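You operate a simulated robot arm through the tools that you are given. There is no shell and no other tool.

The job below is to be done with a simulated robot arm. You get a single attempt, and the scene is never put back.

JOB
Dust the grey table, then fill the 300 mm groove with three sticks.
Fine: brush the sawdust off with the green bench brush and put it back; the three grey sticks on the table go end to end, square in the groove; leave the other sticks on their shelf. What is to be rubbed or washed off counts as gone when no trace of it is left.

Only the result counts: the job must be done as asked and must still hold three seconds after the hand-in. Knocking over, shifting, dropping, spilling or breaking anything else fails it.

ROBOT AND FRAMES
A 6-joint arm with a two-finger gripper, fixed in place. Base frame: the origin is at the foot of the arm, x ahead of it, y to its left, z up; the work surface is at about z = 0.9. Readings come in m, rad, newtons and seconds.
Its first joint turns from -2.897 to 2.897 rad. Payload 2.45 kg.
The tool frame sits at the grasp point between the pads (the TCP): z along the fingers, y along the line on which they close. The tips reach 0.02 m beyond it. The gripper opens to 0.14 m. The gripper's body begins 0.168 m behind the TCP.
Orientation is told as [roll, pitch, yaw] about the base's x, y, z axes, in that order, counted from this pose: with the fingers straight down and closing along the base's y, the tool's x points along the base's -x, its y along +y and its z along -z.

CONTROLS
- The arm moves only by the tool send_rows. Its argument "commands" is a list of rows, each an object (a shift or turn left out is 0, a gripper value left out holds the last) with "xyz": the shift along the tool's x, y, z in m, a list of three; "dr": the turn, a rotation vector about the tool's x, y, z in rad, a list of three; "gripper": the finger opening in m, from 0 to 0.14. In form: [{"xyz": [tx, ty, tz], "dr": [rx, ry, rz], "gripper": gripper}, ...]. A call has 1 to 20 rows; each row shifts and turns the commanded pose from where the row before left it, along the tool's axes as they then stand. A row lasts 0.2 s, in which the tool goes at most 0.05 m and 0.15 rad; a call with a longer step from one row to the next is refused whole, and so is a gripper value outside its range. A pose out of reach is approached as far as the arm can. The call stops where the force on the tool passes 40 N (or 10 N more than at its start, if that is more) or the arm is blocked; 0.2 s more then pass. Each finger travels about 0.045 m/s and halts on what it meets, pressing with about 20 N; the grip force reading is that of the motor and also rises with nothing between the fingers. The clock runs only during rows and for 0.2 s after the last one: add rows that do not move to give the fingers time. The reply holds the time, the measured pose of the TCP, the force on the tool along the base axes, the opening and the grip force, in the units named above and with some noise, with the torque about the TCP (base axes, N m) and any sound that the robot's microphone picked up.
- Cameras (640 x 400 px; columns grow to the right, rows downward): "scene" is fixed at [0.0501, -0.4998, 1.4659]; the picture's right is [0.48, -0.88, 0.00], its down [-0.41, -0.22, -0.88] and it looks along [0.78, 0.42, -0.47] (base axes); focal length 322 px, centre (320, 200). "wrist" rides on the gripper at [0.078, 0.011, -0.209] in the tool frame; the picture's right is [-0.14, 0.99, 0.00], its down [-0.92, -0.13, -0.37] and it looks along [-0.36, -0.05, 0.93] (tool axes); focal length 280 px, centre (320, 200). There is no depth. A picture from a camera that has moved, and an enlarged one, comes with that camera's place and axes in the base frame and with its lens.
- camera(camera): a new picture of that camera. It takes no simulated time.
- enlarge(camera, box): a new picture of the part [left, top, right, bottom] of that camera's present view, enlarged. It takes no simulated time.
- job_done(): hands the job in; it is judged then, once.

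Nothing tells you positions but the pictures and the camera data. Unless the task says otherwise, let go and move clear before handing in.

The tools are called after ">>>" by a JSON object that holds its "op" and its "data". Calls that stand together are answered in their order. send_rows: Moves the arm, as the interface text tells. Its arguments: {"type":"object","properties":{"commands":{"type":"array"}},"required":["commands"]} The other tools are called the same way: camera (camera) takes a picture; enlarge (camera, box) takes an enlarged picture of a part of a camera's view; job_done () hands the job in.

At the start:

```text
t: 0.0
ee_pos: [0.7517, 0.3156, 1.2233]
ee_rot: [-0.001, -0.001, 0.0]
wrist_force: [0.3, -0.7, 0.0]
torque: [0.0, -0.02, -0.02]
grip_width: 0.1399
gripper_force: 0.1
```

scene: 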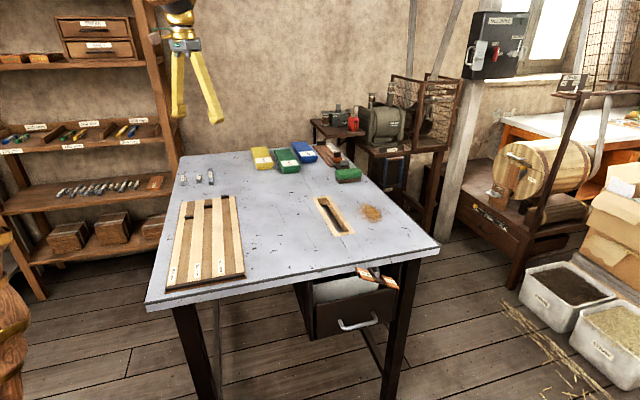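
wrist: 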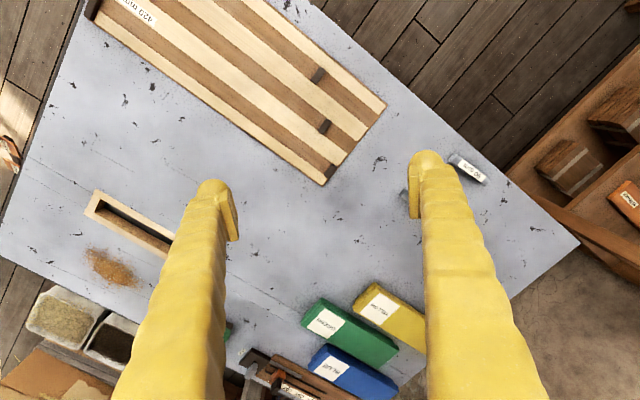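

I see a grey table with a grooved board, a slotted block, a sawdust patch, and some boxes and brushes. I'll look closer before moving.

>>> {"op": "enlarge", "data": {"camera": "scene", "box": [140, 140, 300, 240]}}

>>> {"op": "enlarge", "data": {"camera": "scene", "box": [240, 120, 400, 220]}}

>>> {"op": "enlarge", "data": {"camera": "scene", "box": [140, 190, 300, 290]}}

>>> {"op": "enlarge", "data": {"camera": "scene", "box": [290, 170, 450, 270]}}

>>> {"op": "enlarge", "data": {"camera": "wrist", "box": [200, 240, 440, 390]}}

>>> {"op": "enlarge", "data": {"camera": "wrist", "box": [360, 100, 600, 250]}}

>>> {"op": "enlarge", "data": {"camera": "scene", "box": [0, 100, 180, 212]}}

```text
4.00 times, centred on (220, 190) of scene
camera zoom: at [0.0501, -0.4998, 1.4659], right [0.48, -0.88, 0.0], down [-0.41, -0.22, -0.88], along [0.78, 0.42, -0.47], focal length 1286 px, centre (720, 240)
```

zoom: 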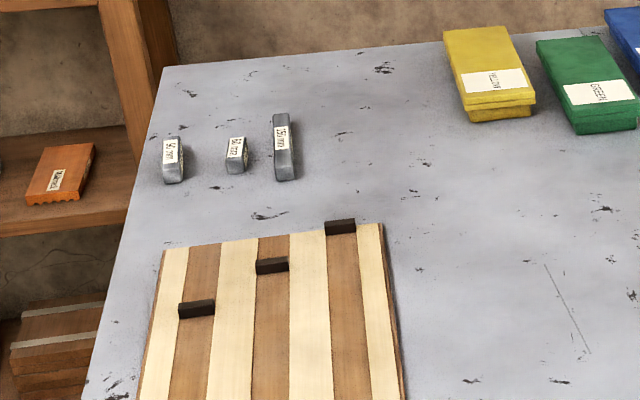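

```text
4.00 times, centred on (320, 170) of scene
camera zoom: at [0.0501, -0.4998, 1.4659], right [0.48, -0.88, 0.0], down [-0.41, -0.22, -0.88], along [0.78, 0.42, -0.47], focal length 1286 px, centre (320, 320)
```

zoom: 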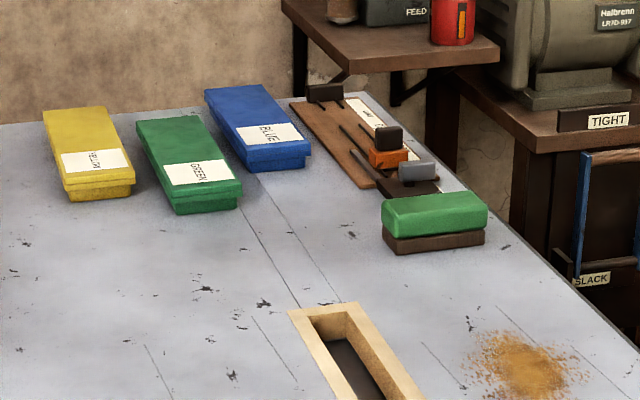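

```text
4.00 times, centred on (220, 240) of scene
camera zoom: at [0.0501, -0.4998, 1.4659], right [0.48, -0.88, 0.0], down [-0.41, -0.22, -0.88], along [0.78, 0.42, -0.47], focal length 1286 px, centre (720, 40)
```

zoom: 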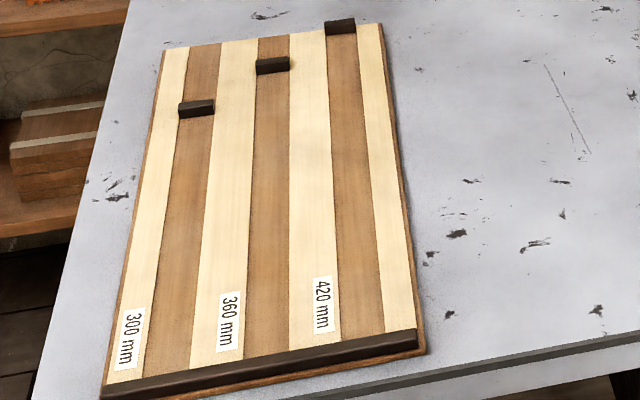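

```text
4.00 times, centred on (370, 220) of scene
camera zoom: at [0.0501, -0.4998, 1.4659], right [0.48, -0.88, 0.0], down [-0.41, -0.22, -0.88], along [0.78, 0.42, -0.47], focal length 1286 px, centre (120, 120)
```

zoom: 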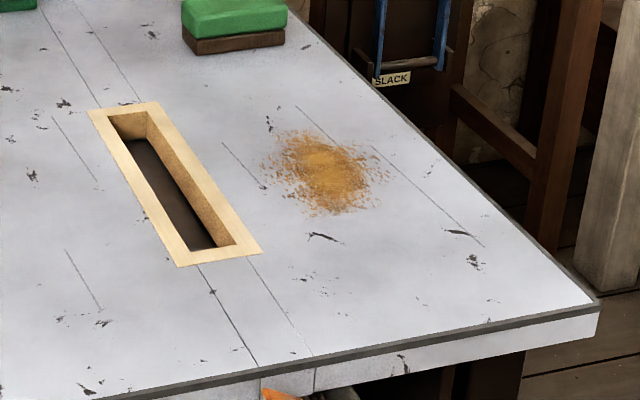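

```text
2.67 times, centred on (320, 315) of wrist
camera zoom: at [0.6725, 0.3257, 1.4327], right [0.14, 0.99, 0.0], down [0.92, -0.13, 0.37], along [0.36, -0.05, -0.93], focal length 748 px, centre (320, -107)
```

zoom: 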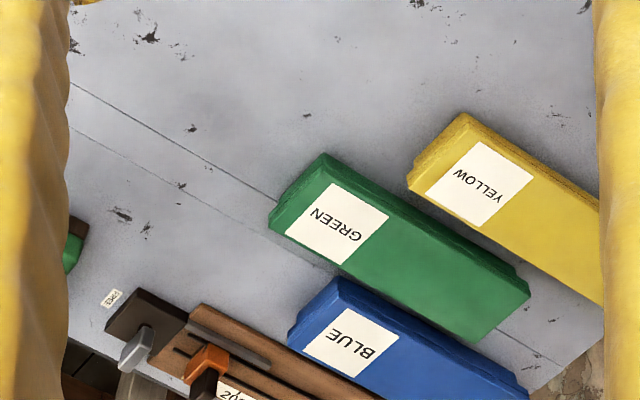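

```text
2.67 times, centred on (480, 175) of wrist
camera zoom: at [0.6725, 0.3257, 1.4327], right [0.14, 0.99, 0.0], down [0.92, -0.13, 0.37], along [0.36, -0.05, -0.93], focal length 748 px, centre (-107, 267)
```

zoom: 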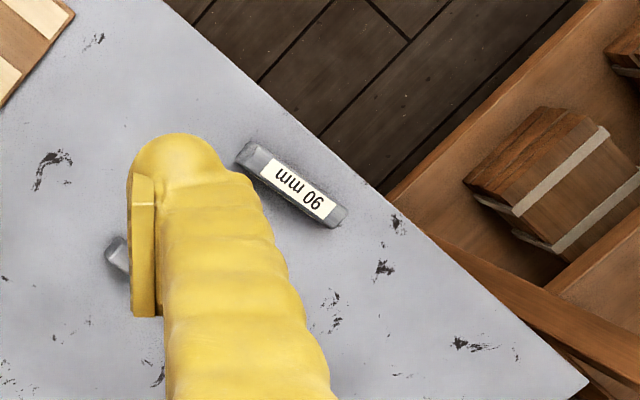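

```text
3.56 times, centred on (90, 156) of scene
camera zoom: at [0.0501, -0.4998, 1.4659], right [0.48, -0.88, 0.0], down [-0.41, -0.22, -0.88], along [0.78, 0.42, -0.47], focal length 1144 px, centre (1138, 356)
```

zoom: 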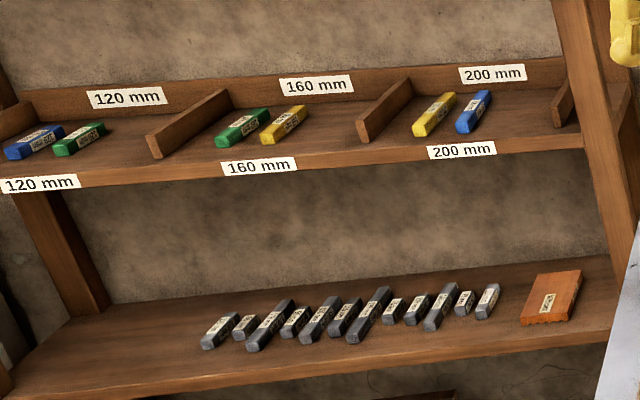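

Two-view triangulation puts the table at z≈0.90, rotated about 45° to the base. The green brush is near (1.15, 0.0), the sawdust near (0.98, -0.2), and the sticks (90+60+150 = 300 mm) are at the left. I'll move the wrist camera over the right side to measure the brush and the dust.

>>> {"op": "send_rows", "data": {"commands": [{"xyz": [-0.01, -0.04, 0]}, {"xyz": [-0.01, -0.04, 0]}, {"xyz": [-0.01, -0.04, 0]}, {"xyz": [-0.01, -0.04, 0]}, {"xyz": [-0.01, -0.04, 0]}, {"xyz": [-0.01, -0.04, 0]}, {"xyz": [-0.01, -0.04, 0]}, {"xyz": [-0.01, -0.04, 0]}, {"xyz": [-0.01, -0.04, 0]}, {"xyz": [0, 0, 0]}]}}

```text
t: 2.2
ee_pos: [0.8386, -0.0441, 1.2243]
ee_rot: [0.0, 0.0, 0.0]
wrist_force: [-0.3, -0.4, 0.8]
torque: [0.0, -0.03, -0.02]
grip_width: 0.1401
gripper_force: 0.1
```

>>> {"op": "camera", "data": {"camera": "wrist"}}

>>> {"op": "camera", "data": {"camera": "scene"}}

```text
taken
camera wrist: at [0.7618, -0.0345, 1.4334], right [0.14, 0.99, 0.0], down [0.92, -0.13, 0.37], along [0.37, -0.05, -0.93], focal length 280 px, centre (320, 200)
```

wrist: 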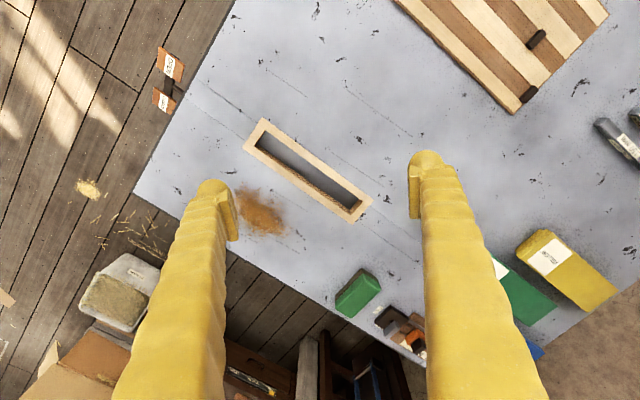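

```text
taken
```

scene: 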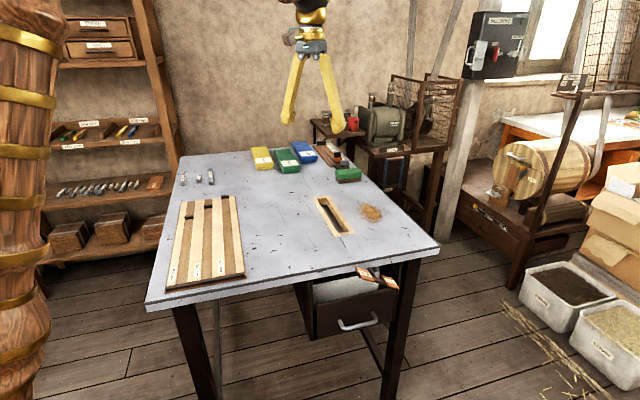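

The brush triangulates to about (1.17, -0.01), beyond the stated straight-down reach, so I'll probably have to tilt. I'll look at it closely first.

>>> {"op": "enlarge", "data": {"camera": "wrist", "box": [300, 240, 420, 340]}}

>>> {"op": "enlarge", "data": {"camera": "scene", "box": [310, 135, 390, 195]}}

>>> {"op": "enlarge", "data": {"camera": "wrist", "box": [220, 100, 420, 260]}}

```text
4.00 times, centred on (360, 290) of wrist
camera zoom: at [0.7618, -0.0345, 1.4334], right [0.14, 0.99, 0.0], down [0.92, -0.13, 0.37], along [0.37, -0.05, -0.93], focal length 1122 px, centre (160, -160)
```

zoom: 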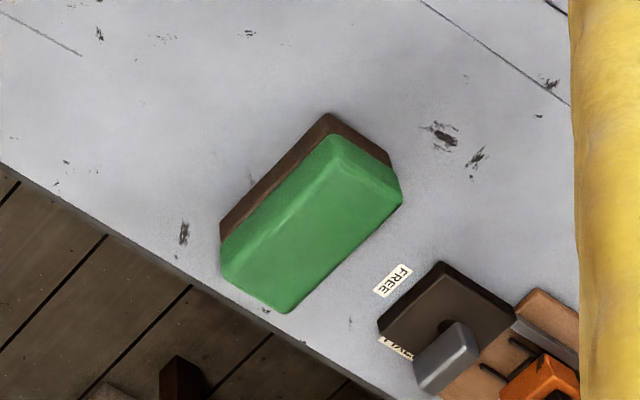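

```text
6.67 times, centred on (350, 165) of scene
camera zoom: at [0.0501, -0.4998, 1.4659], right [0.48, -0.88, 0.0], down [-0.41, -0.22, -0.88], along [0.78, 0.42, -0.47], focal length 2144 px, centre (120, 433)
```

zoom: 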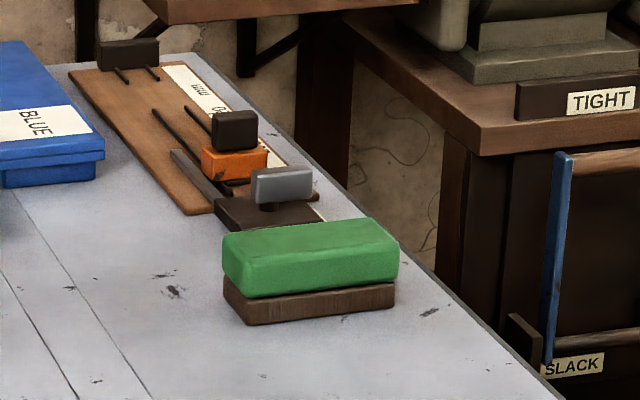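

```text
2.50 times, centred on (320, 180) of wrist
camera zoom: at [0.7618, -0.0345, 1.4334], right [0.14, 0.99, 0.0], down [0.92, -0.13, 0.37], along [0.37, -0.05, -0.93], focal length 701 px, centre (320, 250)
```

zoom: 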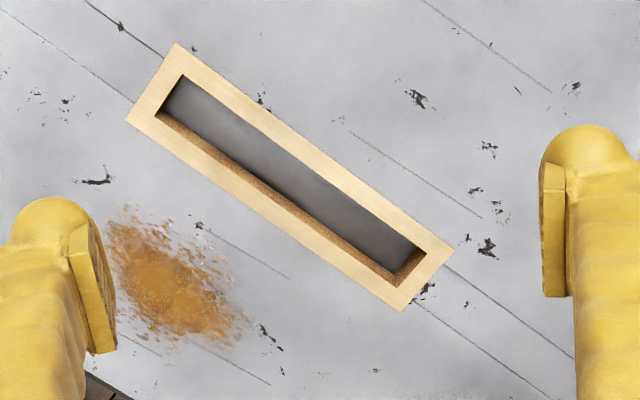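

The brush lies on the table near (1.20, -0.01), long axis about -44°, roughly 0.10 × 0.05 m. I'll grip it across its width with the tool leaning outward along its long axis, so first I turn and tilt in free air.

>>> {"op": "send_rows", "data": {"commands": [{"dr": [0, 0, 0.1285]}, {"dr": [0, 0, 0.1285]}, {"dr": [0, 0, 0.1285]}, {"dr": [0, 0, 0.1285]}, {"dr": [0, 0, 0.1285]}, {"dr": [0, 0, 0.1285]}, {"dr": [0, -0.125, 0]}, {"dr": [0, -0.125, 0]}, {"dr": [0, -0.125, 0]}, {"dr": [0, -0.125, 0]}, {"dr": [0, -0.125, 0]}, {"dr": [0, -0.125, 0]}, {"dr": [0, -0.125, 0]}, {}]}}

```text
t: 5.2
ee_pos: [0.8408, -0.0445, 1.2236]
ee_rot: [0.002, -0.876, -0.771]
wrist_force: [0.1, 0.0, 0.3]
torque: [0.0, -0.01, -0.05]
grip_width: 0.1401
gripper_force: 0.1
```

>>> {"op": "send_rows", "data": {"commands": [{"xyz": [0.0065, 0.0276, 0.0238], "gripper": 0.1}, {"xyz": [0.0065, 0.0276, 0.0238]}, {"xyz": [0.0065, 0.0276, 0.0238]}, {"xyz": [0.0065, 0.0276, 0.0238]}, {"xyz": [0.0065, 0.0276, 0.0238]}, {"xyz": [0.0065, 0.0276, 0.0238]}, {"xyz": [0.0065, 0.0276, 0.0238]}, {}]}}

```text
t: 7.0
ee_pos: [1.0456, 0.0249, 1.0819]
ee_rot: [-0.001, -0.875, -0.771]
wrist_force: [-0.4, -0.7, 0.0]
torque: [0.01, -0.01, -0.03]
grip_width: 0.1
gripper_force: 0.1
```

>>> {"op": "camera", "data": {"camera": "wrist"}}

>>> {"op": "camera", "data": {"camera": "scene"}}

```text
taken
camera wrist: at [0.9027, 0.1786, 1.1564], right [0.75, 0.65, 0.11], down [0.13, -0.31, 0.94], along [0.64, -0.7, -0.32], focal length 280 px, centre (320, 200)
```

wrist: 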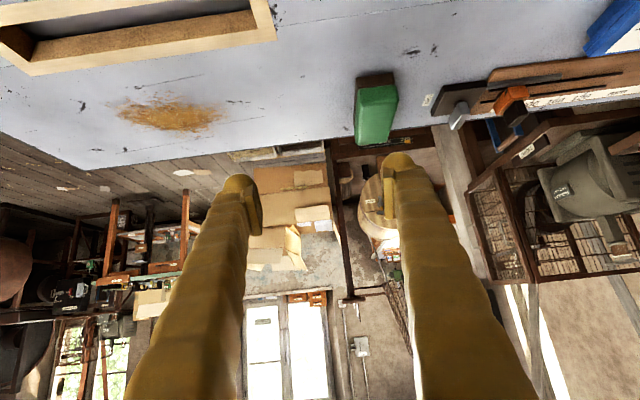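

```text
taken
```

scene: 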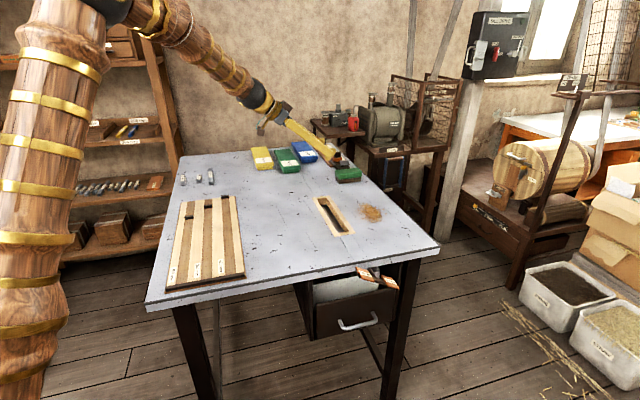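

The tilted pose is reachable so far. I'll measure the brush precisely from this viewpoint.

>>> {"op": "enlarge", "data": {"camera": "wrist", "box": [320, 50, 440, 160]}}

>>> {"op": "enlarge", "data": {"camera": "scene", "box": [310, 130, 390, 190]}}

```text
3.64 times, centred on (380, 105) of wrist
camera zoom: at [0.9027, 0.1786, 1.1564], right [0.75, 0.65, 0.11], down [0.13, -0.31, 0.94], along [0.64, -0.7, -0.32], focal length 1020 px, centre (102, 546)
```

zoom: 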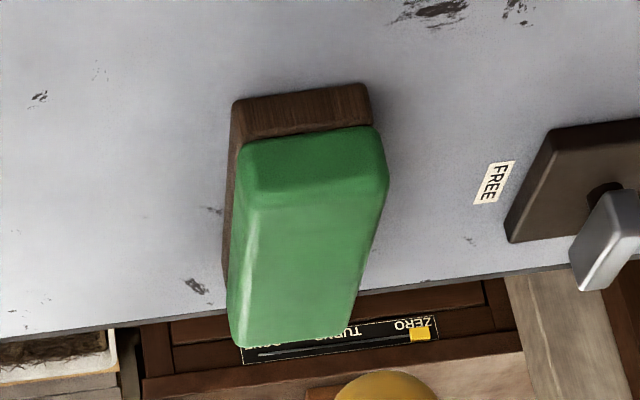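

```text
6.67 times, centred on (350, 160) of scene
camera zoom: at [0.0501, -0.4998, 1.4659], right [0.48, -0.88, 0.0], down [-0.41, -0.22, -0.88], along [0.78, 0.42, -0.47], focal length 2144 px, centre (120, 467)
```

zoom: 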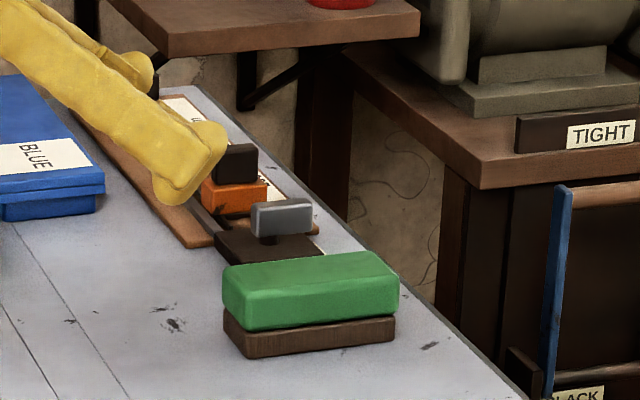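

Brush center is about (1.202, -0.013), the green body is about 0.928–0.957 high, and there is room to the caliper block. I'm moving to a point 12 cm back along the approach axis.

>>> {"op": "send_rows", "data": {"commands": [{"xyz": [0.006, 0.0273, 0.0251], "gripper": 0.09}, {"xyz": [0.006, 0.0273, 0.0251]}, {"xyz": [0.006, 0.0273, 0.0251]}, {}, {}]}}

>>> {"op": "camera", "data": {"camera": "wrist"}}

>>> {"op": "enlarge", "data": {"camera": "scene", "box": [290, 110, 410, 200]}}

```text
t: 8.2
ee_pos: [1.136, 0.0532, 1.02]
ee_rot: [0.0, -0.875, -0.768]
wrist_force: [-0.4, -0.9, 0.3]
torque: [-0.01, 0.0, -0.02]
grip_width: 0.0901
gripper_force: 0.1
```

```text
taken
camera wrist: at [0.993, 0.2061, 1.0938], right [0.75, 0.65, 0.11], down [0.13, -0.31, 0.94], along [0.64, -0.7, -0.32], focal length 280 px, centre (320, 200)
```

wrist: 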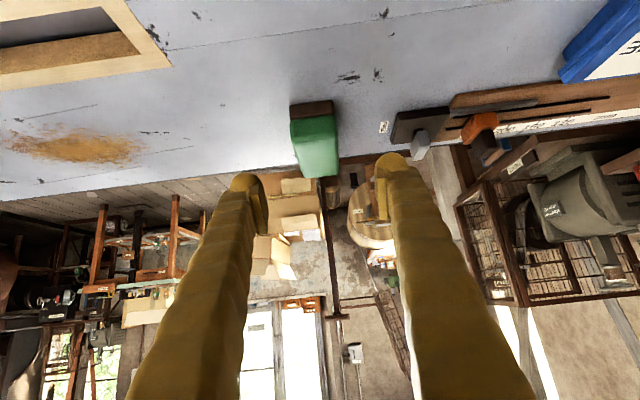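

```text
4.44 times, centred on (350, 155) of scene
camera zoom: at [0.0501, -0.4998, 1.4659], right [0.48, -0.88, 0.0], down [-0.41, -0.22, -0.88], along [0.78, 0.42, -0.47], focal length 1429 px, centre (187, 400)
```

zoom: 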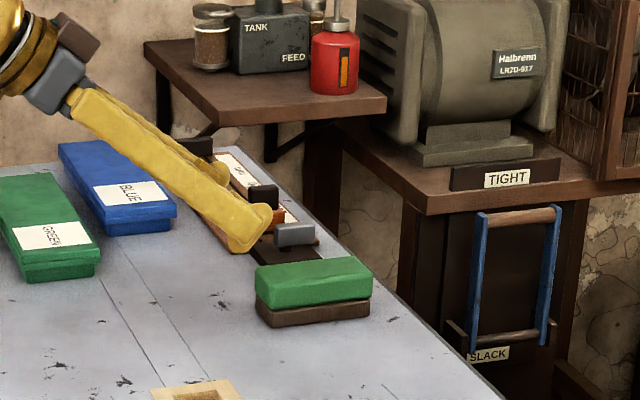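

>>> {"op": "send_rows", "data": {"commands": [{"xyz": [0, -0.0014, 0.03]}, {"xyz": [0, 0, 0.03]}, {"xyz": [0, 0, 0.03]}, {"xyz": [0, 0, 0.02]}, {"xyz": [0, 0, 0.011]}, {}]}}

>>> {"op": "camera", "data": {"camera": "wrist"}}

>>> {"op": "enlarge", "data": {"camera": "scene", "box": [310, 130, 390, 190]}}

```text
t: 9.6
ee_pos: [1.2013, -0.0138, 0.9418]
ee_rot: [-0.002, -0.875, -0.768]
wrist_force: [0.4, -0.1, -0.2]
torque: [-0.03, -0.01, 0.02]
grip_width: 0.0902
gripper_force: 0.2
```

```text
taken
camera wrist: at [1.0585, 0.1394, 1.0162], right [0.75, 0.65, 0.11], down [0.13, -0.31, 0.94], along [0.64, -0.7, -0.32], focal length 280 px, centre (320, 200)
```

wrist: 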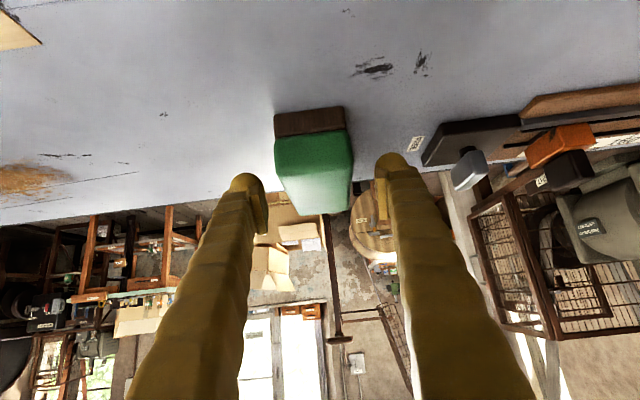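

```text
6.67 times, centred on (350, 160) of scene
camera zoom: at [0.0501, -0.4998, 1.4659], right [0.48, -0.88, 0.0], down [-0.41, -0.22, -0.88], along [0.78, 0.42, -0.47], focal length 2144 px, centre (120, 467)
```

zoom: 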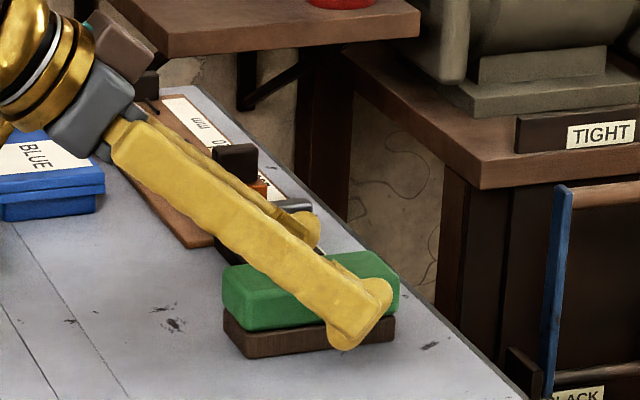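

Fingers straddle the green body. Closing now.

>>> {"op": "send_rows", "data": {"commands": [{"gripper": 0.03}, {}, {}, {}, {}]}}

>>> {"op": "enlarge", "data": {"camera": "scene", "box": [310, 130, 390, 190]}}

>>> {"op": "enlarge", "data": {"camera": "wrist", "box": [200, 80, 440, 230]}}

```text
t: 10.8
ee_pos: [1.2022, -0.0143, 0.9415]
ee_rot: [-0.002, -0.873, -0.77]
wrist_force: [0.1, 1.0, 0.3]
torque: [-0.04, 0.0, -0.03]
grip_width: 0.0503
gripper_force: 19.8
```

```text
6.67 times, centred on (350, 160) of scene
camera zoom: at [0.0501, -0.4998, 1.4659], right [0.48, -0.88, 0.0], down [-0.41, -0.22, -0.88], along [0.78, 0.42, -0.47], focal length 2144 px, centre (120, 467)
```

zoom: 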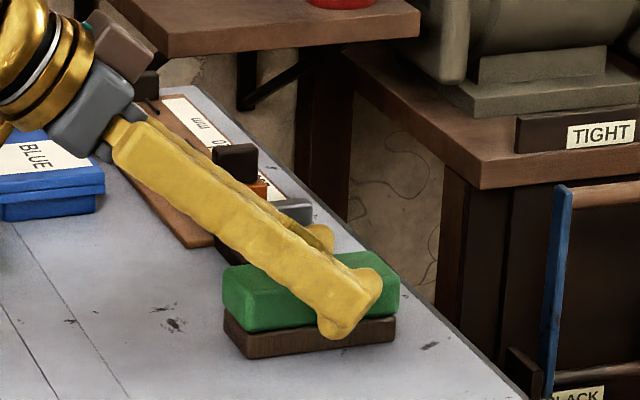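

```text
2.67 times, centred on (320, 155) of wrist
camera zoom: at [1.0584, 0.1396, 1.0164], right [0.75, 0.65, 0.11], down [0.13, -0.31, 0.94], along [0.64, -0.7, -0.32], focal length 748 px, centre (320, 320)
```

zoom: 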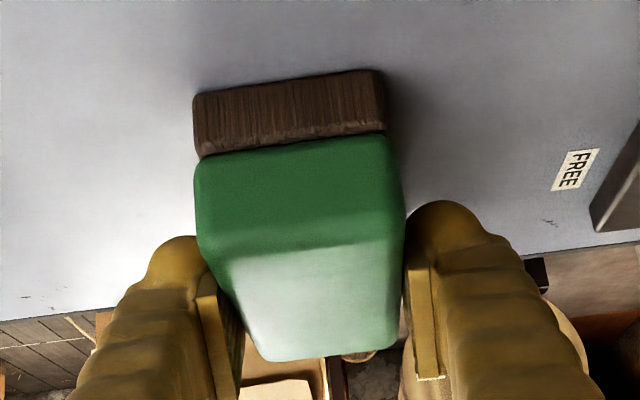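

Gripped at 0.050 m. I'll lift 6 cm and check the hold.

>>> {"op": "send_rows", "data": {"commands": [{"xyz": [-0.0115, 0, -0.0096]}, {"xyz": [-0.0115, 0, -0.0096]}, {"xyz": [-0.0115, 0, -0.0096]}, {"xyz": [-0.0115, 0, -0.0096]}, {}]}}

>>> {"op": "enlarge", "data": {"camera": "scene", "box": [310, 130, 390, 190]}}

>>> {"op": "enlarge", "data": {"camera": "wrist", "box": [200, 80, 440, 230]}}

```text
t: 12.0
ee_pos: [1.202, -0.0129, 1.0024]
ee_rot: [0.0, -0.874, -0.77]
wrist_force: [0.8, 0.5, -0.5]
torque: [0.0, 0.0, 0.0]
grip_width: 0.0505
gripper_force: 19.7
```

```text
6.67 times, centred on (350, 160) of scene
camera zoom: at [0.0501, -0.4998, 1.4659], right [0.48, -0.88, 0.0], down [-0.41, -0.22, -0.88], along [0.78, 0.42, -0.47], focal length 2144 px, centre (120, 467)
```

zoom: 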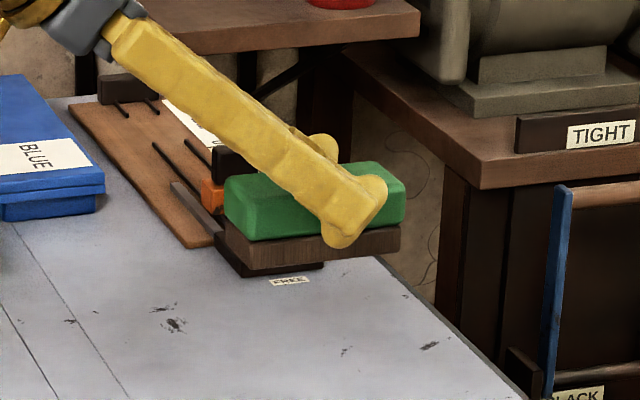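

```text
2.67 times, centred on (320, 155) of wrist
camera zoom: at [1.0585, 0.14, 1.0766], right [0.75, 0.65, 0.11], down [0.13, -0.31, 0.94], along [0.64, -0.7, -0.32], focal length 748 px, centre (320, 320)
```

zoom: 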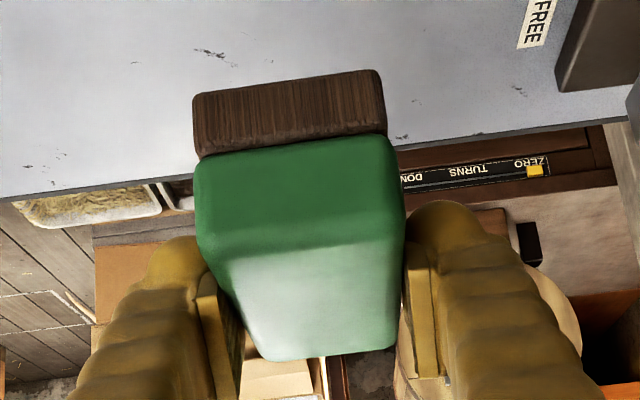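

The brush is held firmly and level. I'm carrying it to the near side of the sawdust and lowering to just above the table.

>>> {"op": "send_rows", "data": {"commands": [{"xyz": [0.00358, -0.0379, -0.00428]}, {"xyz": [0.00358, -0.0379, -0.00428]}, {"xyz": [0.00358, -0.0379, -0.00428]}, {"xyz": [0.00358, -0.0379, -0.00428]}, {"xyz": [0.00358, -0.0379, -0.00428]}, {"xyz": [0.00358, -0.0379, -0.00428]}, {"xyz": [0.00358, -0.0379, -0.00428]}, {"xyz": [0.00358, -0.0379, -0.00428]}, {"xyz": [0.00358, -0.0379, -0.00428]}, {"xyz": [0.00358, -0.0379, -0.00428]}, {}, {"xyz": [0.0141, 0, 0.0118]}, {"xyz": [0.0141, 0, 0.0118]}, {"xyz": [0.0141, 0, 0.0118]}, {}]}}

>>> {"op": "enlarge", "data": {"camera": "scene", "box": [290, 150, 450, 270]}}

>>> {"op": "camera", "data": {"camera": "wrist"}}

```text
t: 15.2
ee_pos: [0.8981, -0.2449, 0.9472]
ee_rot: [0.0, -0.876, -0.77]
wrist_force: [-0.5, -0.2, -1.8]
torque: [0.0, -0.03, 0.0]
grip_width: 0.0504
gripper_force: 20.7
```

```text
3.33 times, centred on (370, 210) of scene
camera zoom: at [0.0501, -0.4998, 1.4659], right [0.48, -0.88, 0.0], down [-0.41, -0.22, -0.88], along [0.78, 0.42, -0.47], focal length 1072 px, centre (153, 167)
```

zoom: 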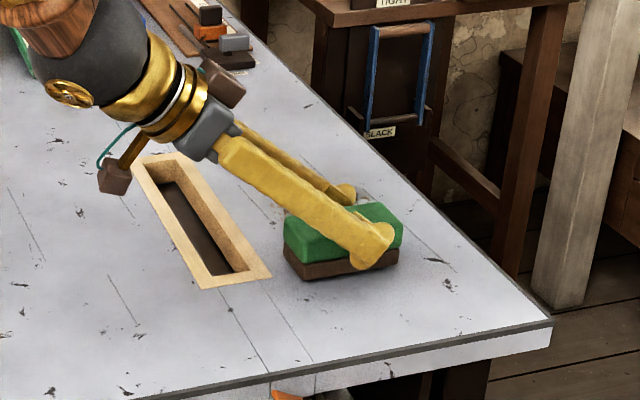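

```text
taken
camera wrist: at [0.7545, -0.0927, 1.022], right [0.75, 0.65, 0.11], down [0.13, -0.31, 0.94], along [0.64, -0.7, -0.32], focal length 280 px, centre (320, 200)
```

wrist: 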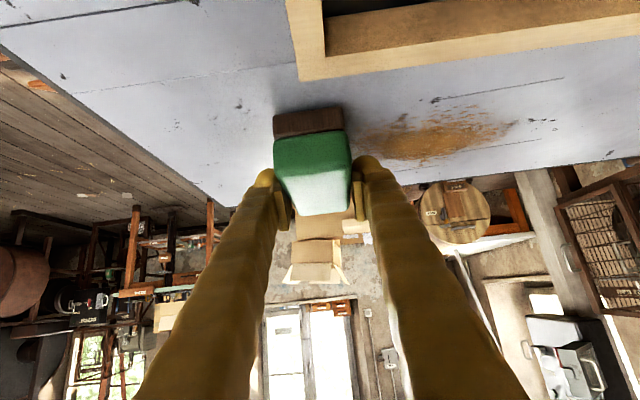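

The brush is just before the dust. I'll touch down gently and check the force.

>>> {"op": "send_rows", "data": {"commands": [{"xyz": [0.0019, 0, 0.0016]}, {"xyz": [0.0012, 0, 0.001]}, {"xyz": [0.0012, 0, 0.001]}, {}]}}

```text
t: 16.2
ee_pos: [0.8973, -0.2469, 0.943]
ee_rot: [0.0, -0.877, -0.77]
wrist_force: [-1.3, 0.5, 9.1]
torque: [0.25, 0.29, 0.03]
grip_width: 0.0504
gripper_force: 20.0
```

Contact at about 9 N. Sweeping across the dust, away and back.

>>> {"op": "send_rows", "data": {"commands": [{"xyz": [0, 0.02, 0]}, {"xyz": [0, 0.02, 0]}, {"xyz": [0, 0.02, 0]}, {"xyz": [0, 0.02, 0]}, {"xyz": [0, 0.02, 0]}, {"xyz": [0, 0.02, 0]}, {"xyz": [0, 0.02, 0]}, {"xyz": [0, 0.02, 0]}, {"xyz": [0, 0.02, 0]}, {"xyz": [0, 0.02, 0]}, {"xyz": [0, 0.02, 0]}, {}]}}

>>> {"op": "enlarge", "data": {"camera": "scene", "box": [290, 150, 450, 270]}}

>>> {"op": "camera", "data": {"camera": "wrist"}}

```text
t: 18.8
ee_pos: [1.0521, -0.0865, 0.9415]
ee_rot: [0.0, -0.873, -0.77]
wrist_force: [-4.8, -1.8, 10.6]
torque: [0.22, 0.21, 0.11]
grip_width: 0.0502
gripper_force: 20.3
```

```text
3.33 times, centred on (370, 210) of scene
camera zoom: at [0.0501, -0.4998, 1.4659], right [0.48, -0.88, 0.0], down [-0.41, -0.22, -0.88], along [0.78, 0.42, -0.47], focal length 1072 px, centre (153, 167)
```

zoom: 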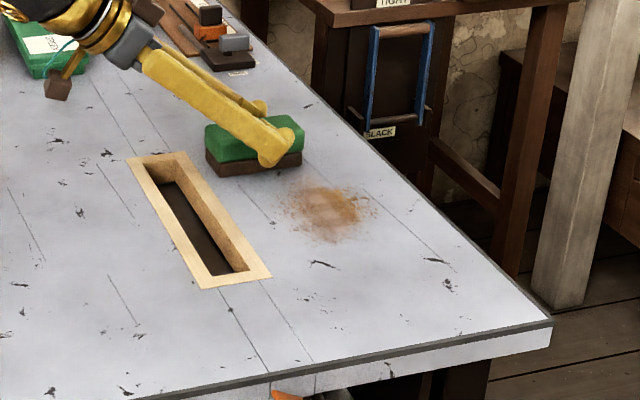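

```text
taken
camera wrist: at [0.9078, 0.0656, 1.0157], right [0.75, 0.65, 0.11], down [0.13, -0.31, 0.94], along [0.64, -0.7, -0.32], focal length 280 px, centre (320, 200)
```

wrist: 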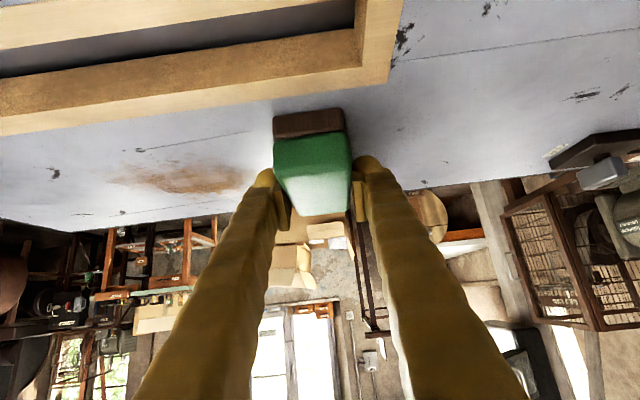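

The dust fades with rubbing. More passes are needed, so I'll shift outward and sweep back.

>>> {"op": "send_rows", "data": {"commands": [{"xyz": [-0.0144, 0, 0.01725]}, {"xyz": [-0.0144, 0, 0.01725]}, {"xyz": [0, -0.02, 0]}, {"xyz": [0, -0.02, 0]}, {"xyz": [0, -0.02, 0]}, {"xyz": [0, -0.02, 0]}, {"xyz": [0, -0.02, 0]}, {"xyz": [0, -0.02, 0]}, {"xyz": [0, -0.02, 0]}, {"xyz": [0, -0.02, 0]}, {"xyz": [0, -0.02, 0]}, {"xyz": [0, -0.02, 0]}, {"xyz": [0, -0.02, 0]}, {}]}}

>>> {"op": "enlarge", "data": {"camera": "scene", "box": [290, 150, 450, 270]}}

>>> {"op": "enlarge", "data": {"camera": "wrist", "box": [300, 60, 540, 210]}}

```text
t: 21.8
ee_pos: [0.9302, -0.2786, 0.9419]
ee_rot: [-0.001, -0.876, -0.77]
wrist_force: [2.0, 1.1, 9.2]
torque: [0.12, 0.22, -0.02]
grip_width: 0.0503
gripper_force: 20.0
```

```text
3.33 times, centred on (370, 210) of scene
camera zoom: at [0.0501, -0.4998, 1.4659], right [0.48, -0.88, 0.0], down [-0.41, -0.22, -0.88], along [0.78, 0.42, -0.47], focal length 1072 px, centre (153, 167)
```

zoom: 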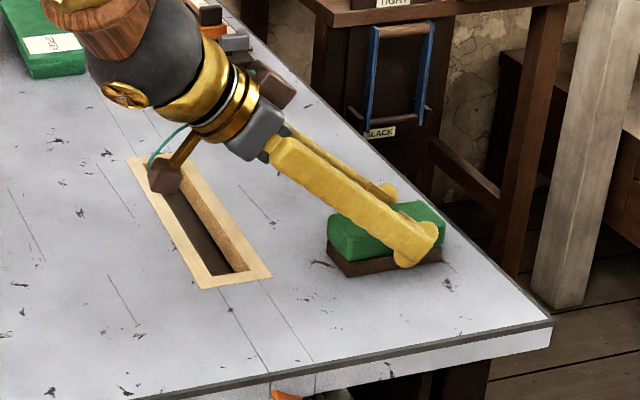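

```text
2.67 times, centred on (420, 135) of wrist
camera zoom: at [0.7865, -0.125, 1.0154], right [0.75, 0.65, 0.11], down [0.13, -0.31, 0.94], along [0.64, -0.7, -0.32], focal length 748 px, centre (53, 373)
```

zoom: 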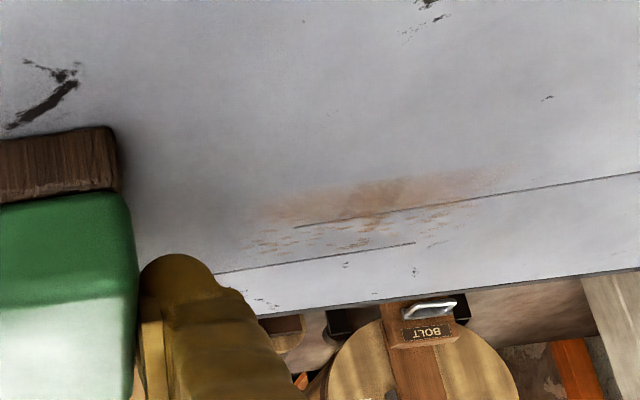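

Fading well. More passes.

>>> {"op": "send_rows", "data": {"commands": [{"xyz": [-0.0096, 0, 0.0115]}, {"xyz": [0, 0.025, 0]}, {"xyz": [0, 0.025, 0]}, {"xyz": [0, 0.025, 0]}, {"xyz": [0, 0.025, 0]}, {"xyz": [0, 0.025, 0]}, {"xyz": [0, 0.025, 0]}, {"xyz": [0, 0.025, 0]}, {"xyz": [0, 0.025, 0]}, {"xyz": [0, 0.02, 0]}, {}]}}

>>> {"op": "send_rows", "data": {"commands": [{"xyz": [0.0096, 0, -0.0115]}, {"xyz": [0, -0.025, 0]}, {"xyz": [0, -0.025, 0]}, {"xyz": [0, -0.025, 0]}, {"xyz": [0, -0.025, 0]}, {"xyz": [0, -0.025, 0]}, {"xyz": [0, -0.025, 0]}, {"xyz": [0, -0.025, 0]}, {"xyz": [0, -0.025, 0]}, {"xyz": [0, -0.02, 0]}, {}]}}

>>> {"op": "enlarge", "data": {"camera": "wrist", "box": [300, 60, 540, 210]}}

>>> {"op": "enlarge", "data": {"camera": "scene", "box": [320, 170, 430, 250]}}

```text
t: 24.2
ee_pos: [1.0944, -0.1286, 0.942]
ee_rot: [0.0, -0.874, -0.769]
wrist_force: [-0.9, 1.4, 2.2]
torque: [0.13, -0.01, 0.04]
grip_width: 0.0503
gripper_force: 19.6
```

```text
t: 26.6
ee_pos: [0.9295, -0.2774, 0.9408]
ee_rot: [-0.001, -0.877, -0.771]
wrist_force: [2.5, 1.8, 11.6]
torque: [0.23, 0.18, -0.08]
grip_width: 0.0503
gripper_force: 19.9
```

```text
2.67 times, centred on (420, 135) of wrist
camera zoom: at [0.787, -0.1239, 1.015], right [0.75, 0.65, 0.11], down [0.13, -0.31, 0.94], along [0.65, -0.7, -0.32], focal length 748 px, centre (53, 373)
```

zoom: 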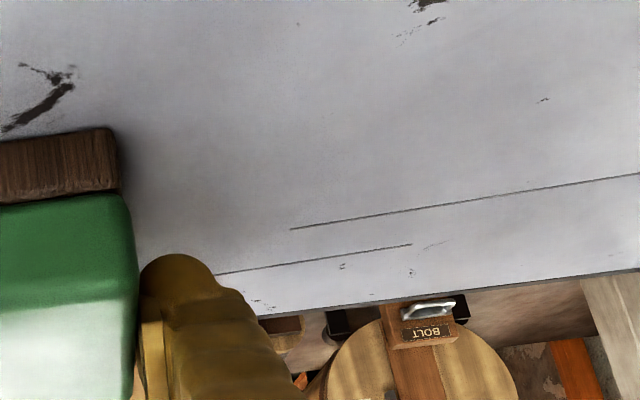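

```text
5.00 times, centred on (375, 210) of scene
camera zoom: at [0.0501, -0.4998, 1.4659], right [0.48, -0.88, 0.0], down [-0.41, -0.22, -0.88], along [0.78, 0.42, -0.47], focal length 1608 px, centre (45, 150)
```

zoom: 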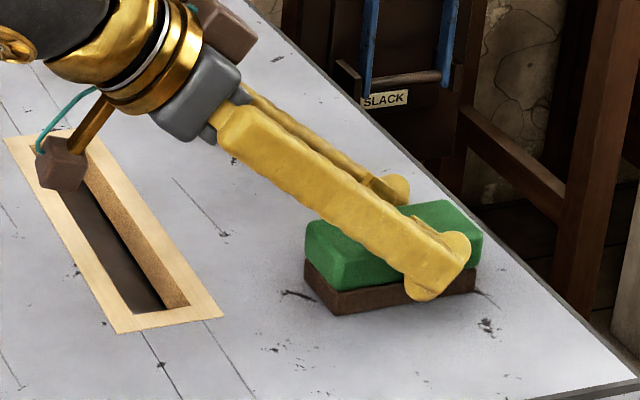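

No trace visible now. I'll do a few safety passes to cover the margins, then lift.

>>> {"op": "send_rows", "data": {"commands": [{"xyz": [0, 0.025, 0]}, {"xyz": [0, 0.025, 0]}, {"xyz": [0, 0.025, 0]}, {"xyz": [0, 0.025, 0]}, {"xyz": [0, 0.025, 0]}, {"xyz": [0, 0.025, 0]}, {"xyz": [0, 0.025, 0]}, {"xyz": [0, 0.025, 0]}, {"xyz": [0, 0.02, 0]}, {"xyz": [0.0128, 0, -0.01535]}, {"xyz": [0.0128, 0, -0.01535]}, {}]}}

>>> {"op": "send_rows", "data": {"commands": [{"xyz": [0, -0.025, 0]}, {"xyz": [0, -0.025, 0]}, {"xyz": [0, -0.025, 0]}, {"xyz": [0, -0.025, 0]}, {"xyz": [0, -0.025, 0]}, {"xyz": [0, -0.025, 0]}, {"xyz": [0, -0.025, 0]}, {"xyz": [0, -0.025, 0]}, {"xyz": [0, 0.025, 0]}, {"xyz": [0, 0.025, 0]}, {"xyz": [0, 0.025, 0]}, {"xyz": [0, 0.025, 0]}, {"xyz": [0, 0.025, 0]}, {"xyz": [0, 0.025, 0]}, {"xyz": [0, 0.025, 0]}, {"xyz": [0, 0.025, 0]}, {}]}}

>>> {"op": "send_rows", "data": {"commands": [{"xyz": [-0.0115, 0, -0.0096]}, {"xyz": [-0.0115, 0, -0.0096]}, {"xyz": [-0.0115, 0, -0.0096]}, {"xyz": [-0.0115, 0, -0.0096]}, {}]}}

>>> {"op": "enlarge", "data": {"camera": "wrist", "box": [0, 60, 300, 250]}}

>>> {"op": "enlarge", "data": {"camera": "scene", "box": [320, 170, 430, 250]}}

>>> {"op": "enlarge", "data": {"camera": "scene", "box": [290, 130, 400, 210]}}

```text
t: 29.2
ee_pos: [1.0538, -0.092, 0.942]
ee_rot: [0.0, -0.875, -0.77]
wrist_force: [2.0, -0.5, 2.4]
torque: [0.12, 0.09, -0.06]
grip_width: 0.05
gripper_force: 20.0
```

```text
t: 32.8
ee_pos: [1.0548, -0.0926, 0.9425]
ee_rot: [-0.001, -0.875, -0.773]
wrist_force: [-0.5, 0.0, -1.2]
torque: [0.0, 0.04, -0.03]
grip_width: 0.0503
gripper_force: 20.1
```

```text
t: 34.0
ee_pos: [1.0543, -0.0914, 1.0013]
ee_rot: [0.002, -0.875, -0.769]
wrist_force: [1.1, 0.5, -0.9]
torque: [0.0, 0.0, -0.02]
grip_width: 0.0503
gripper_force: 20.1
```

```text
2.11 times, centred on (150, 155) of wrist
camera zoom: at [0.911, 0.0615, 1.0754], right [0.75, 0.65, 0.11], down [0.13, -0.31, 0.94], along [0.64, -0.7, -0.32], focal length 590 px, centre (678, 295)
```

zoom: 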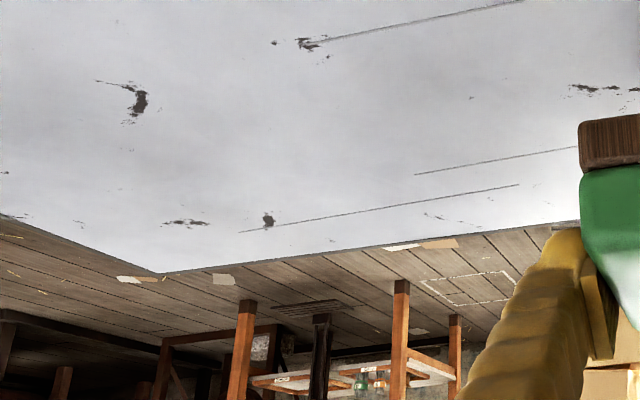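

```text
5.00 times, centred on (375, 210) of scene
camera zoom: at [0.0501, -0.4998, 1.4659], right [0.48, -0.88, 0.0], down [-0.41, -0.22, -0.88], along [0.78, 0.42, -0.47], focal length 1608 px, centre (45, 150)
```

zoom: 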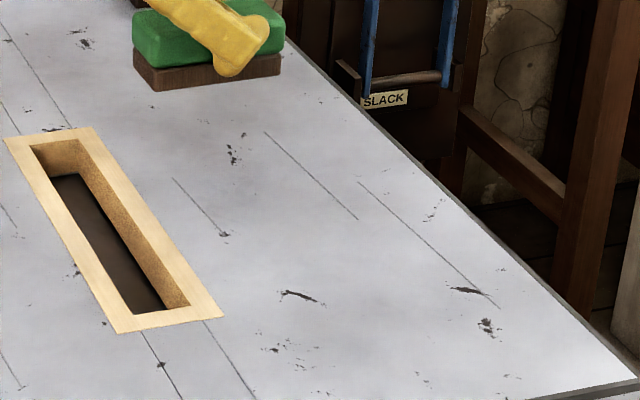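

```text
5.00 times, centred on (345, 170) of scene
camera zoom: at [0.0501, -0.4998, 1.4659], right [0.48, -0.88, 0.0], down [-0.41, -0.22, -0.88], along [0.78, 0.42, -0.47], focal length 1608 px, centre (195, 350)
```

zoom: 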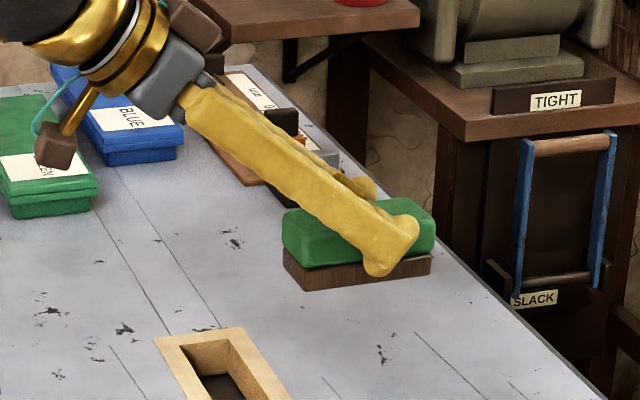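

The dust is gone. I'm carrying the brush back to exactly above where it was picked up.

>>> {"op": "send_rows", "data": {"commands": [{"xyz": [-0.0067, 0.0317, 0.008]}, {"xyz": [-0.0067, 0.0317, 0.008]}, {"xyz": [-0.0067, 0.0317, 0.008]}, {"xyz": [-0.0067, 0.0317, 0.008]}, {"xyz": [-0.0067, 0.0317, 0.008]}, {}, {"xyz": [0.0141, 0, 0.0118]}, {"xyz": [0.0141, 0, 0.0118]}, {"xyz": [0.0141, 0, 0.0118]}, {}]}}

>>> {"op": "enlarge", "data": {"camera": "scene", "box": [310, 130, 390, 190]}}

```text
t: 36.2
ee_pos: [1.2018, -0.0137, 0.9464]
ee_rot: [0.001, -0.875, -0.771]
wrist_force: [-0.1, 1.1, -1.4]
torque: [0.01, -0.02, -0.01]
grip_width: 0.0503
gripper_force: 19.1
```

```text
6.67 times, centred on (350, 160) of scene
camera zoom: at [0.0501, -0.4998, 1.4659], right [0.48, -0.88, 0.0], down [-0.41, -0.22, -0.88], along [0.78, 0.42, -0.47], focal length 2144 px, centre (120, 467)
```

zoom: 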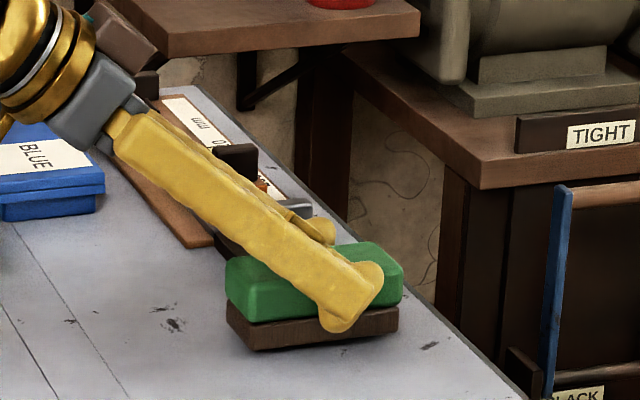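

>>> {"op": "send_rows", "data": {"commands": [{"xyz": [0.0015, 0, 0.0013]}, {"xyz": [0.0012, 0, 0.001]}, {}]}}

```text
t: 37.0
ee_pos: [1.2019, -0.0147, 0.9422]
ee_rot: [-0.001, -0.874, -0.768]
wrist_force: [0.9, -0.3, -1.2]
torque: [-0.02, 0.02, 0.02]
grip_width: 0.0501
gripper_force: 20.0
```

>>> {"op": "send_rows", "data": {"commands": [{"xyz": [0.0006, 0, 0.0005]}, {}]}}

```text
t: 37.6
ee_pos: [1.2024, -0.0142, 0.9422]
ee_rot: [0.001, -0.874, -0.768]
wrist_force: [0.4, -0.3, -0.4]
torque: [-0.03, -0.03, 0.0]
grip_width: 0.0503
gripper_force: 20.5
```

>>> {"op": "send_rows", "data": {"commands": [{"xyz": [0.0006, 0, 0.0005]}, {}]}}

>>> {"op": "enlarge", "data": {"camera": "scene", "box": [310, 130, 390, 190]}}

```text
t: 38.2
ee_pos: [1.2024, -0.0142, 0.9413]
ee_rot: [-0.001, -0.874, -0.77]
wrist_force: [-0.7, 0.1, -1.9]
torque: [0.03, 0.01, -0.01]
grip_width: 0.0506
gripper_force: 20.5
```

```text
6.67 times, centred on (350, 160) of scene
camera zoom: at [0.0501, -0.4998, 1.4659], right [0.48, -0.88, 0.0], down [-0.41, -0.22, -0.88], along [0.78, 0.42, -0.47], focal length 2144 px, centre (120, 467)
```

zoom: 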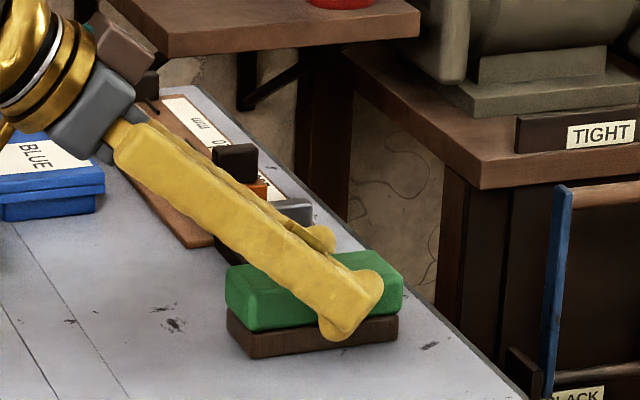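

>>> {"op": "send_rows", "data": {"commands": [{"xyz": [0.0017, 0, -0.0012]}, {"xyz": [0.0004, 0, 0.0004]}, {}]}}

```text
t: 39.0
ee_pos: [1.2015, -0.0127, 0.9415]
ee_rot: [0.0, -0.876, -0.772]
wrist_force: [-2.5, -0.1, 9.5]
torque: [0.07, 0.2, 0.02]
grip_width: 0.0504
gripper_force: 19.8
```

The brush is on the table at its original place. Opening to the same 0.09 and backing out along the approach line.

>>> {"op": "send_rows", "data": {"commands": [{"xyz": [-0.0004, 0, -0.0003]}, {"gripper": 0.088}, {}, {}, {}]}}

>>> {"op": "enlarge", "data": {"camera": "scene", "box": [310, 130, 390, 190]}}

>>> {"op": "enlarge", "data": {"camera": "wrist", "box": [200, 80, 440, 230]}}

```text
t: 40.2
ee_pos: [1.202, -0.0131, 0.9398]
ee_rot: [0.0, -0.874, -0.769]
wrist_force: [-0.4, -0.3, -0.8]
torque: [0.04, -0.01, 0.01]
grip_width: 0.0879
gripper_force: 0.0
```

```text
6.67 times, centred on (350, 160) of scene
camera zoom: at [0.0501, -0.4998, 1.4659], right [0.48, -0.88, 0.0], down [-0.41, -0.22, -0.88], along [0.78, 0.42, -0.47], focal length 2144 px, centre (120, 467)
```

zoom: 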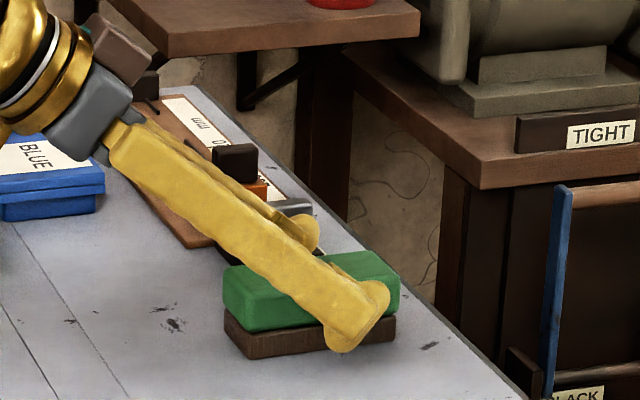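

```text
2.67 times, centred on (320, 155) of wrist
camera zoom: at [1.0579, 0.1404, 1.0144], right [0.75, 0.65, 0.11], down [0.13, -0.31, 0.94], along [0.64, -0.7, -0.32], focal length 748 px, centre (320, 320)
```

zoom: 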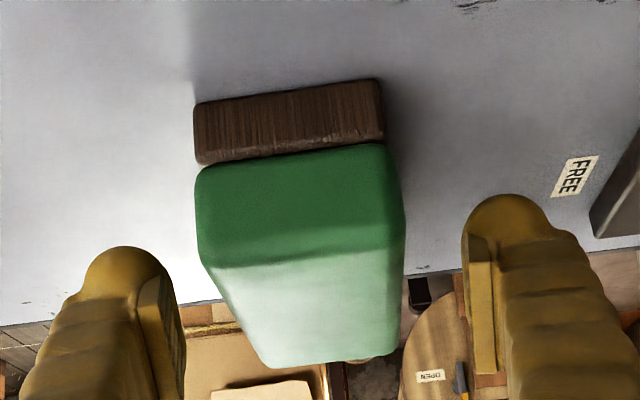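

The brush is back in place exactly. I'm backing out, then turning upright and heading to the stick and groove area.

>>> {"op": "send_rows", "data": {"commands": [{"xyz": [0, 0, -0.02]}, {"xyz": [0, 0, -0.03]}, {"xyz": [0, 0, -0.04]}, {"xyz": [0, 0, -0.04]}, {"xyz": [-0.02, 0, -0.04]}, {"xyz": [-0.02, 0, -0.04]}, {"xyz": [-0.02, 0, -0.04]}, {"xyz": [-0.02, 0, -0.04]}, {"xyz": [-0.02, 0, -0.04]}, {}]}}

>>> {"op": "enlarge", "data": {"camera": "scene", "box": [260, 110, 420, 210]}}

```text
t: 42.4
ee_pos: [1.0646, 0.1186, 1.2294]
ee_rot: [0.001, -0.876, -0.771]
wrist_force: [0.0, 0.3, 0.1]
torque: [0.02, 0.0, 0.03]
grip_width: 0.088
gripper_force: 0.1
```

```text
4.00 times, centred on (340, 160) of scene
camera zoom: at [0.0501, -0.4998, 1.4659], right [0.48, -0.88, 0.0], down [-0.41, -0.22, -0.88], along [0.78, 0.42, -0.47], focal length 1286 px, centre (240, 360)
```

zoom: 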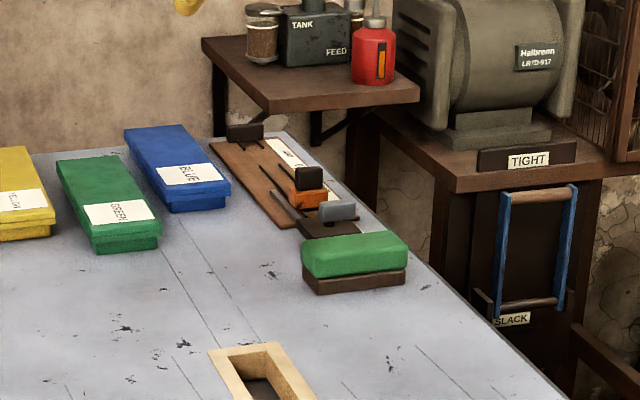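

>>> {"op": "send_rows", "data": {"commands": [{"xyz": [0.026, -0.0054, -0.0342]}, {"xyz": [0.026, -0.0054, -0.0342]}, {"xyz": [0.026, -0.0054, -0.0342]}, {"xyz": [0.026, -0.0054, -0.0342]}, {"xyz": [0.026, -0.0054, -0.0342]}, {"xyz": [0.026, -0.0054, -0.0342]}, {"xyz": [0.026, -0.0054, -0.0342]}, {"xyz": [0.026, -0.0054, -0.0342]}, {"xyz": [0.026, -0.0054, -0.0342]}, {"xyz": [0.026, -0.0054, -0.0342]}, {"dr": [0, 0.125, 0]}, {"dr": [0, 0.125, 0]}, {"dr": [0, 0.125, 0]}, {"dr": [0, 0.125, 0]}, {"dr": [0, 0.125, 0]}, {"dr": [0, 0.125, 0]}, {"dr": [0, 0.125, 0]}, {}]}}

>>> {"op": "send_rows", "data": {"commands": [{"dr": [0, 0, -0.1428], "gripper": 0.06}, {"dr": [0, 0, -0.1428]}, {"dr": [0, 0, -0.1428]}, {"dr": [0, 0, -0.1428]}, {"dr": [0, 0, -0.1428]}, {"dr": [0, 0, -0.1428]}, {"dr": [0, 0, -0.1428]}, {"dr": [0, 0, -0.1428]}, {"dr": [0, 0, -0.1428]}, {"dr": [0, 0, -0.1428]}, {"dr": [0, 0, -0.1428]}, {}]}}

>>> {"op": "camera", "data": {"camera": "wrist"}}

```text
t: 46.2
ee_pos: [0.7194, 0.3793, 1.2493]
ee_rot: [0.001, 0.0, -0.771]
wrist_force: [-0.7, 0.6, -0.2]
torque: [0.01, -0.03, 0.02]
grip_width: 0.0881
gripper_force: 0.1
```

```text
t: 48.8
ee_pos: [0.7204, 0.3788, 1.249]
ee_rot: [-0.001, 0.0, 0.802]
wrist_force: [0.2, -0.1, -0.8]
torque: [-0.01, 0.0, 0.01]
grip_width: 0.0602
gripper_force: 0.1
```

```text
taken
camera wrist: at [0.6579, 0.3292, 1.4577], right [-0.62, 0.79, 0.0], down [0.73, 0.57, 0.37], along [0.29, 0.23, -0.93], focal length 280 px, centre (320, 200)
```

wrist: 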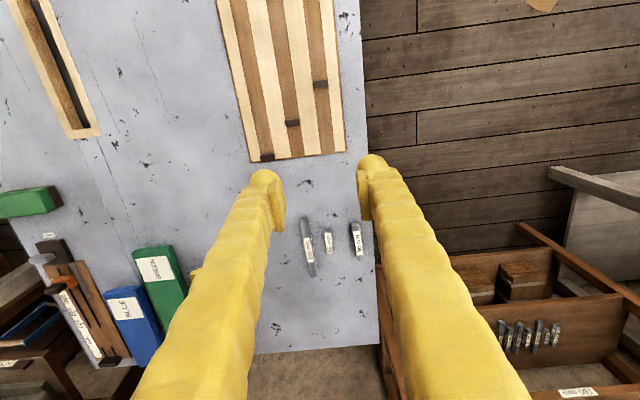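

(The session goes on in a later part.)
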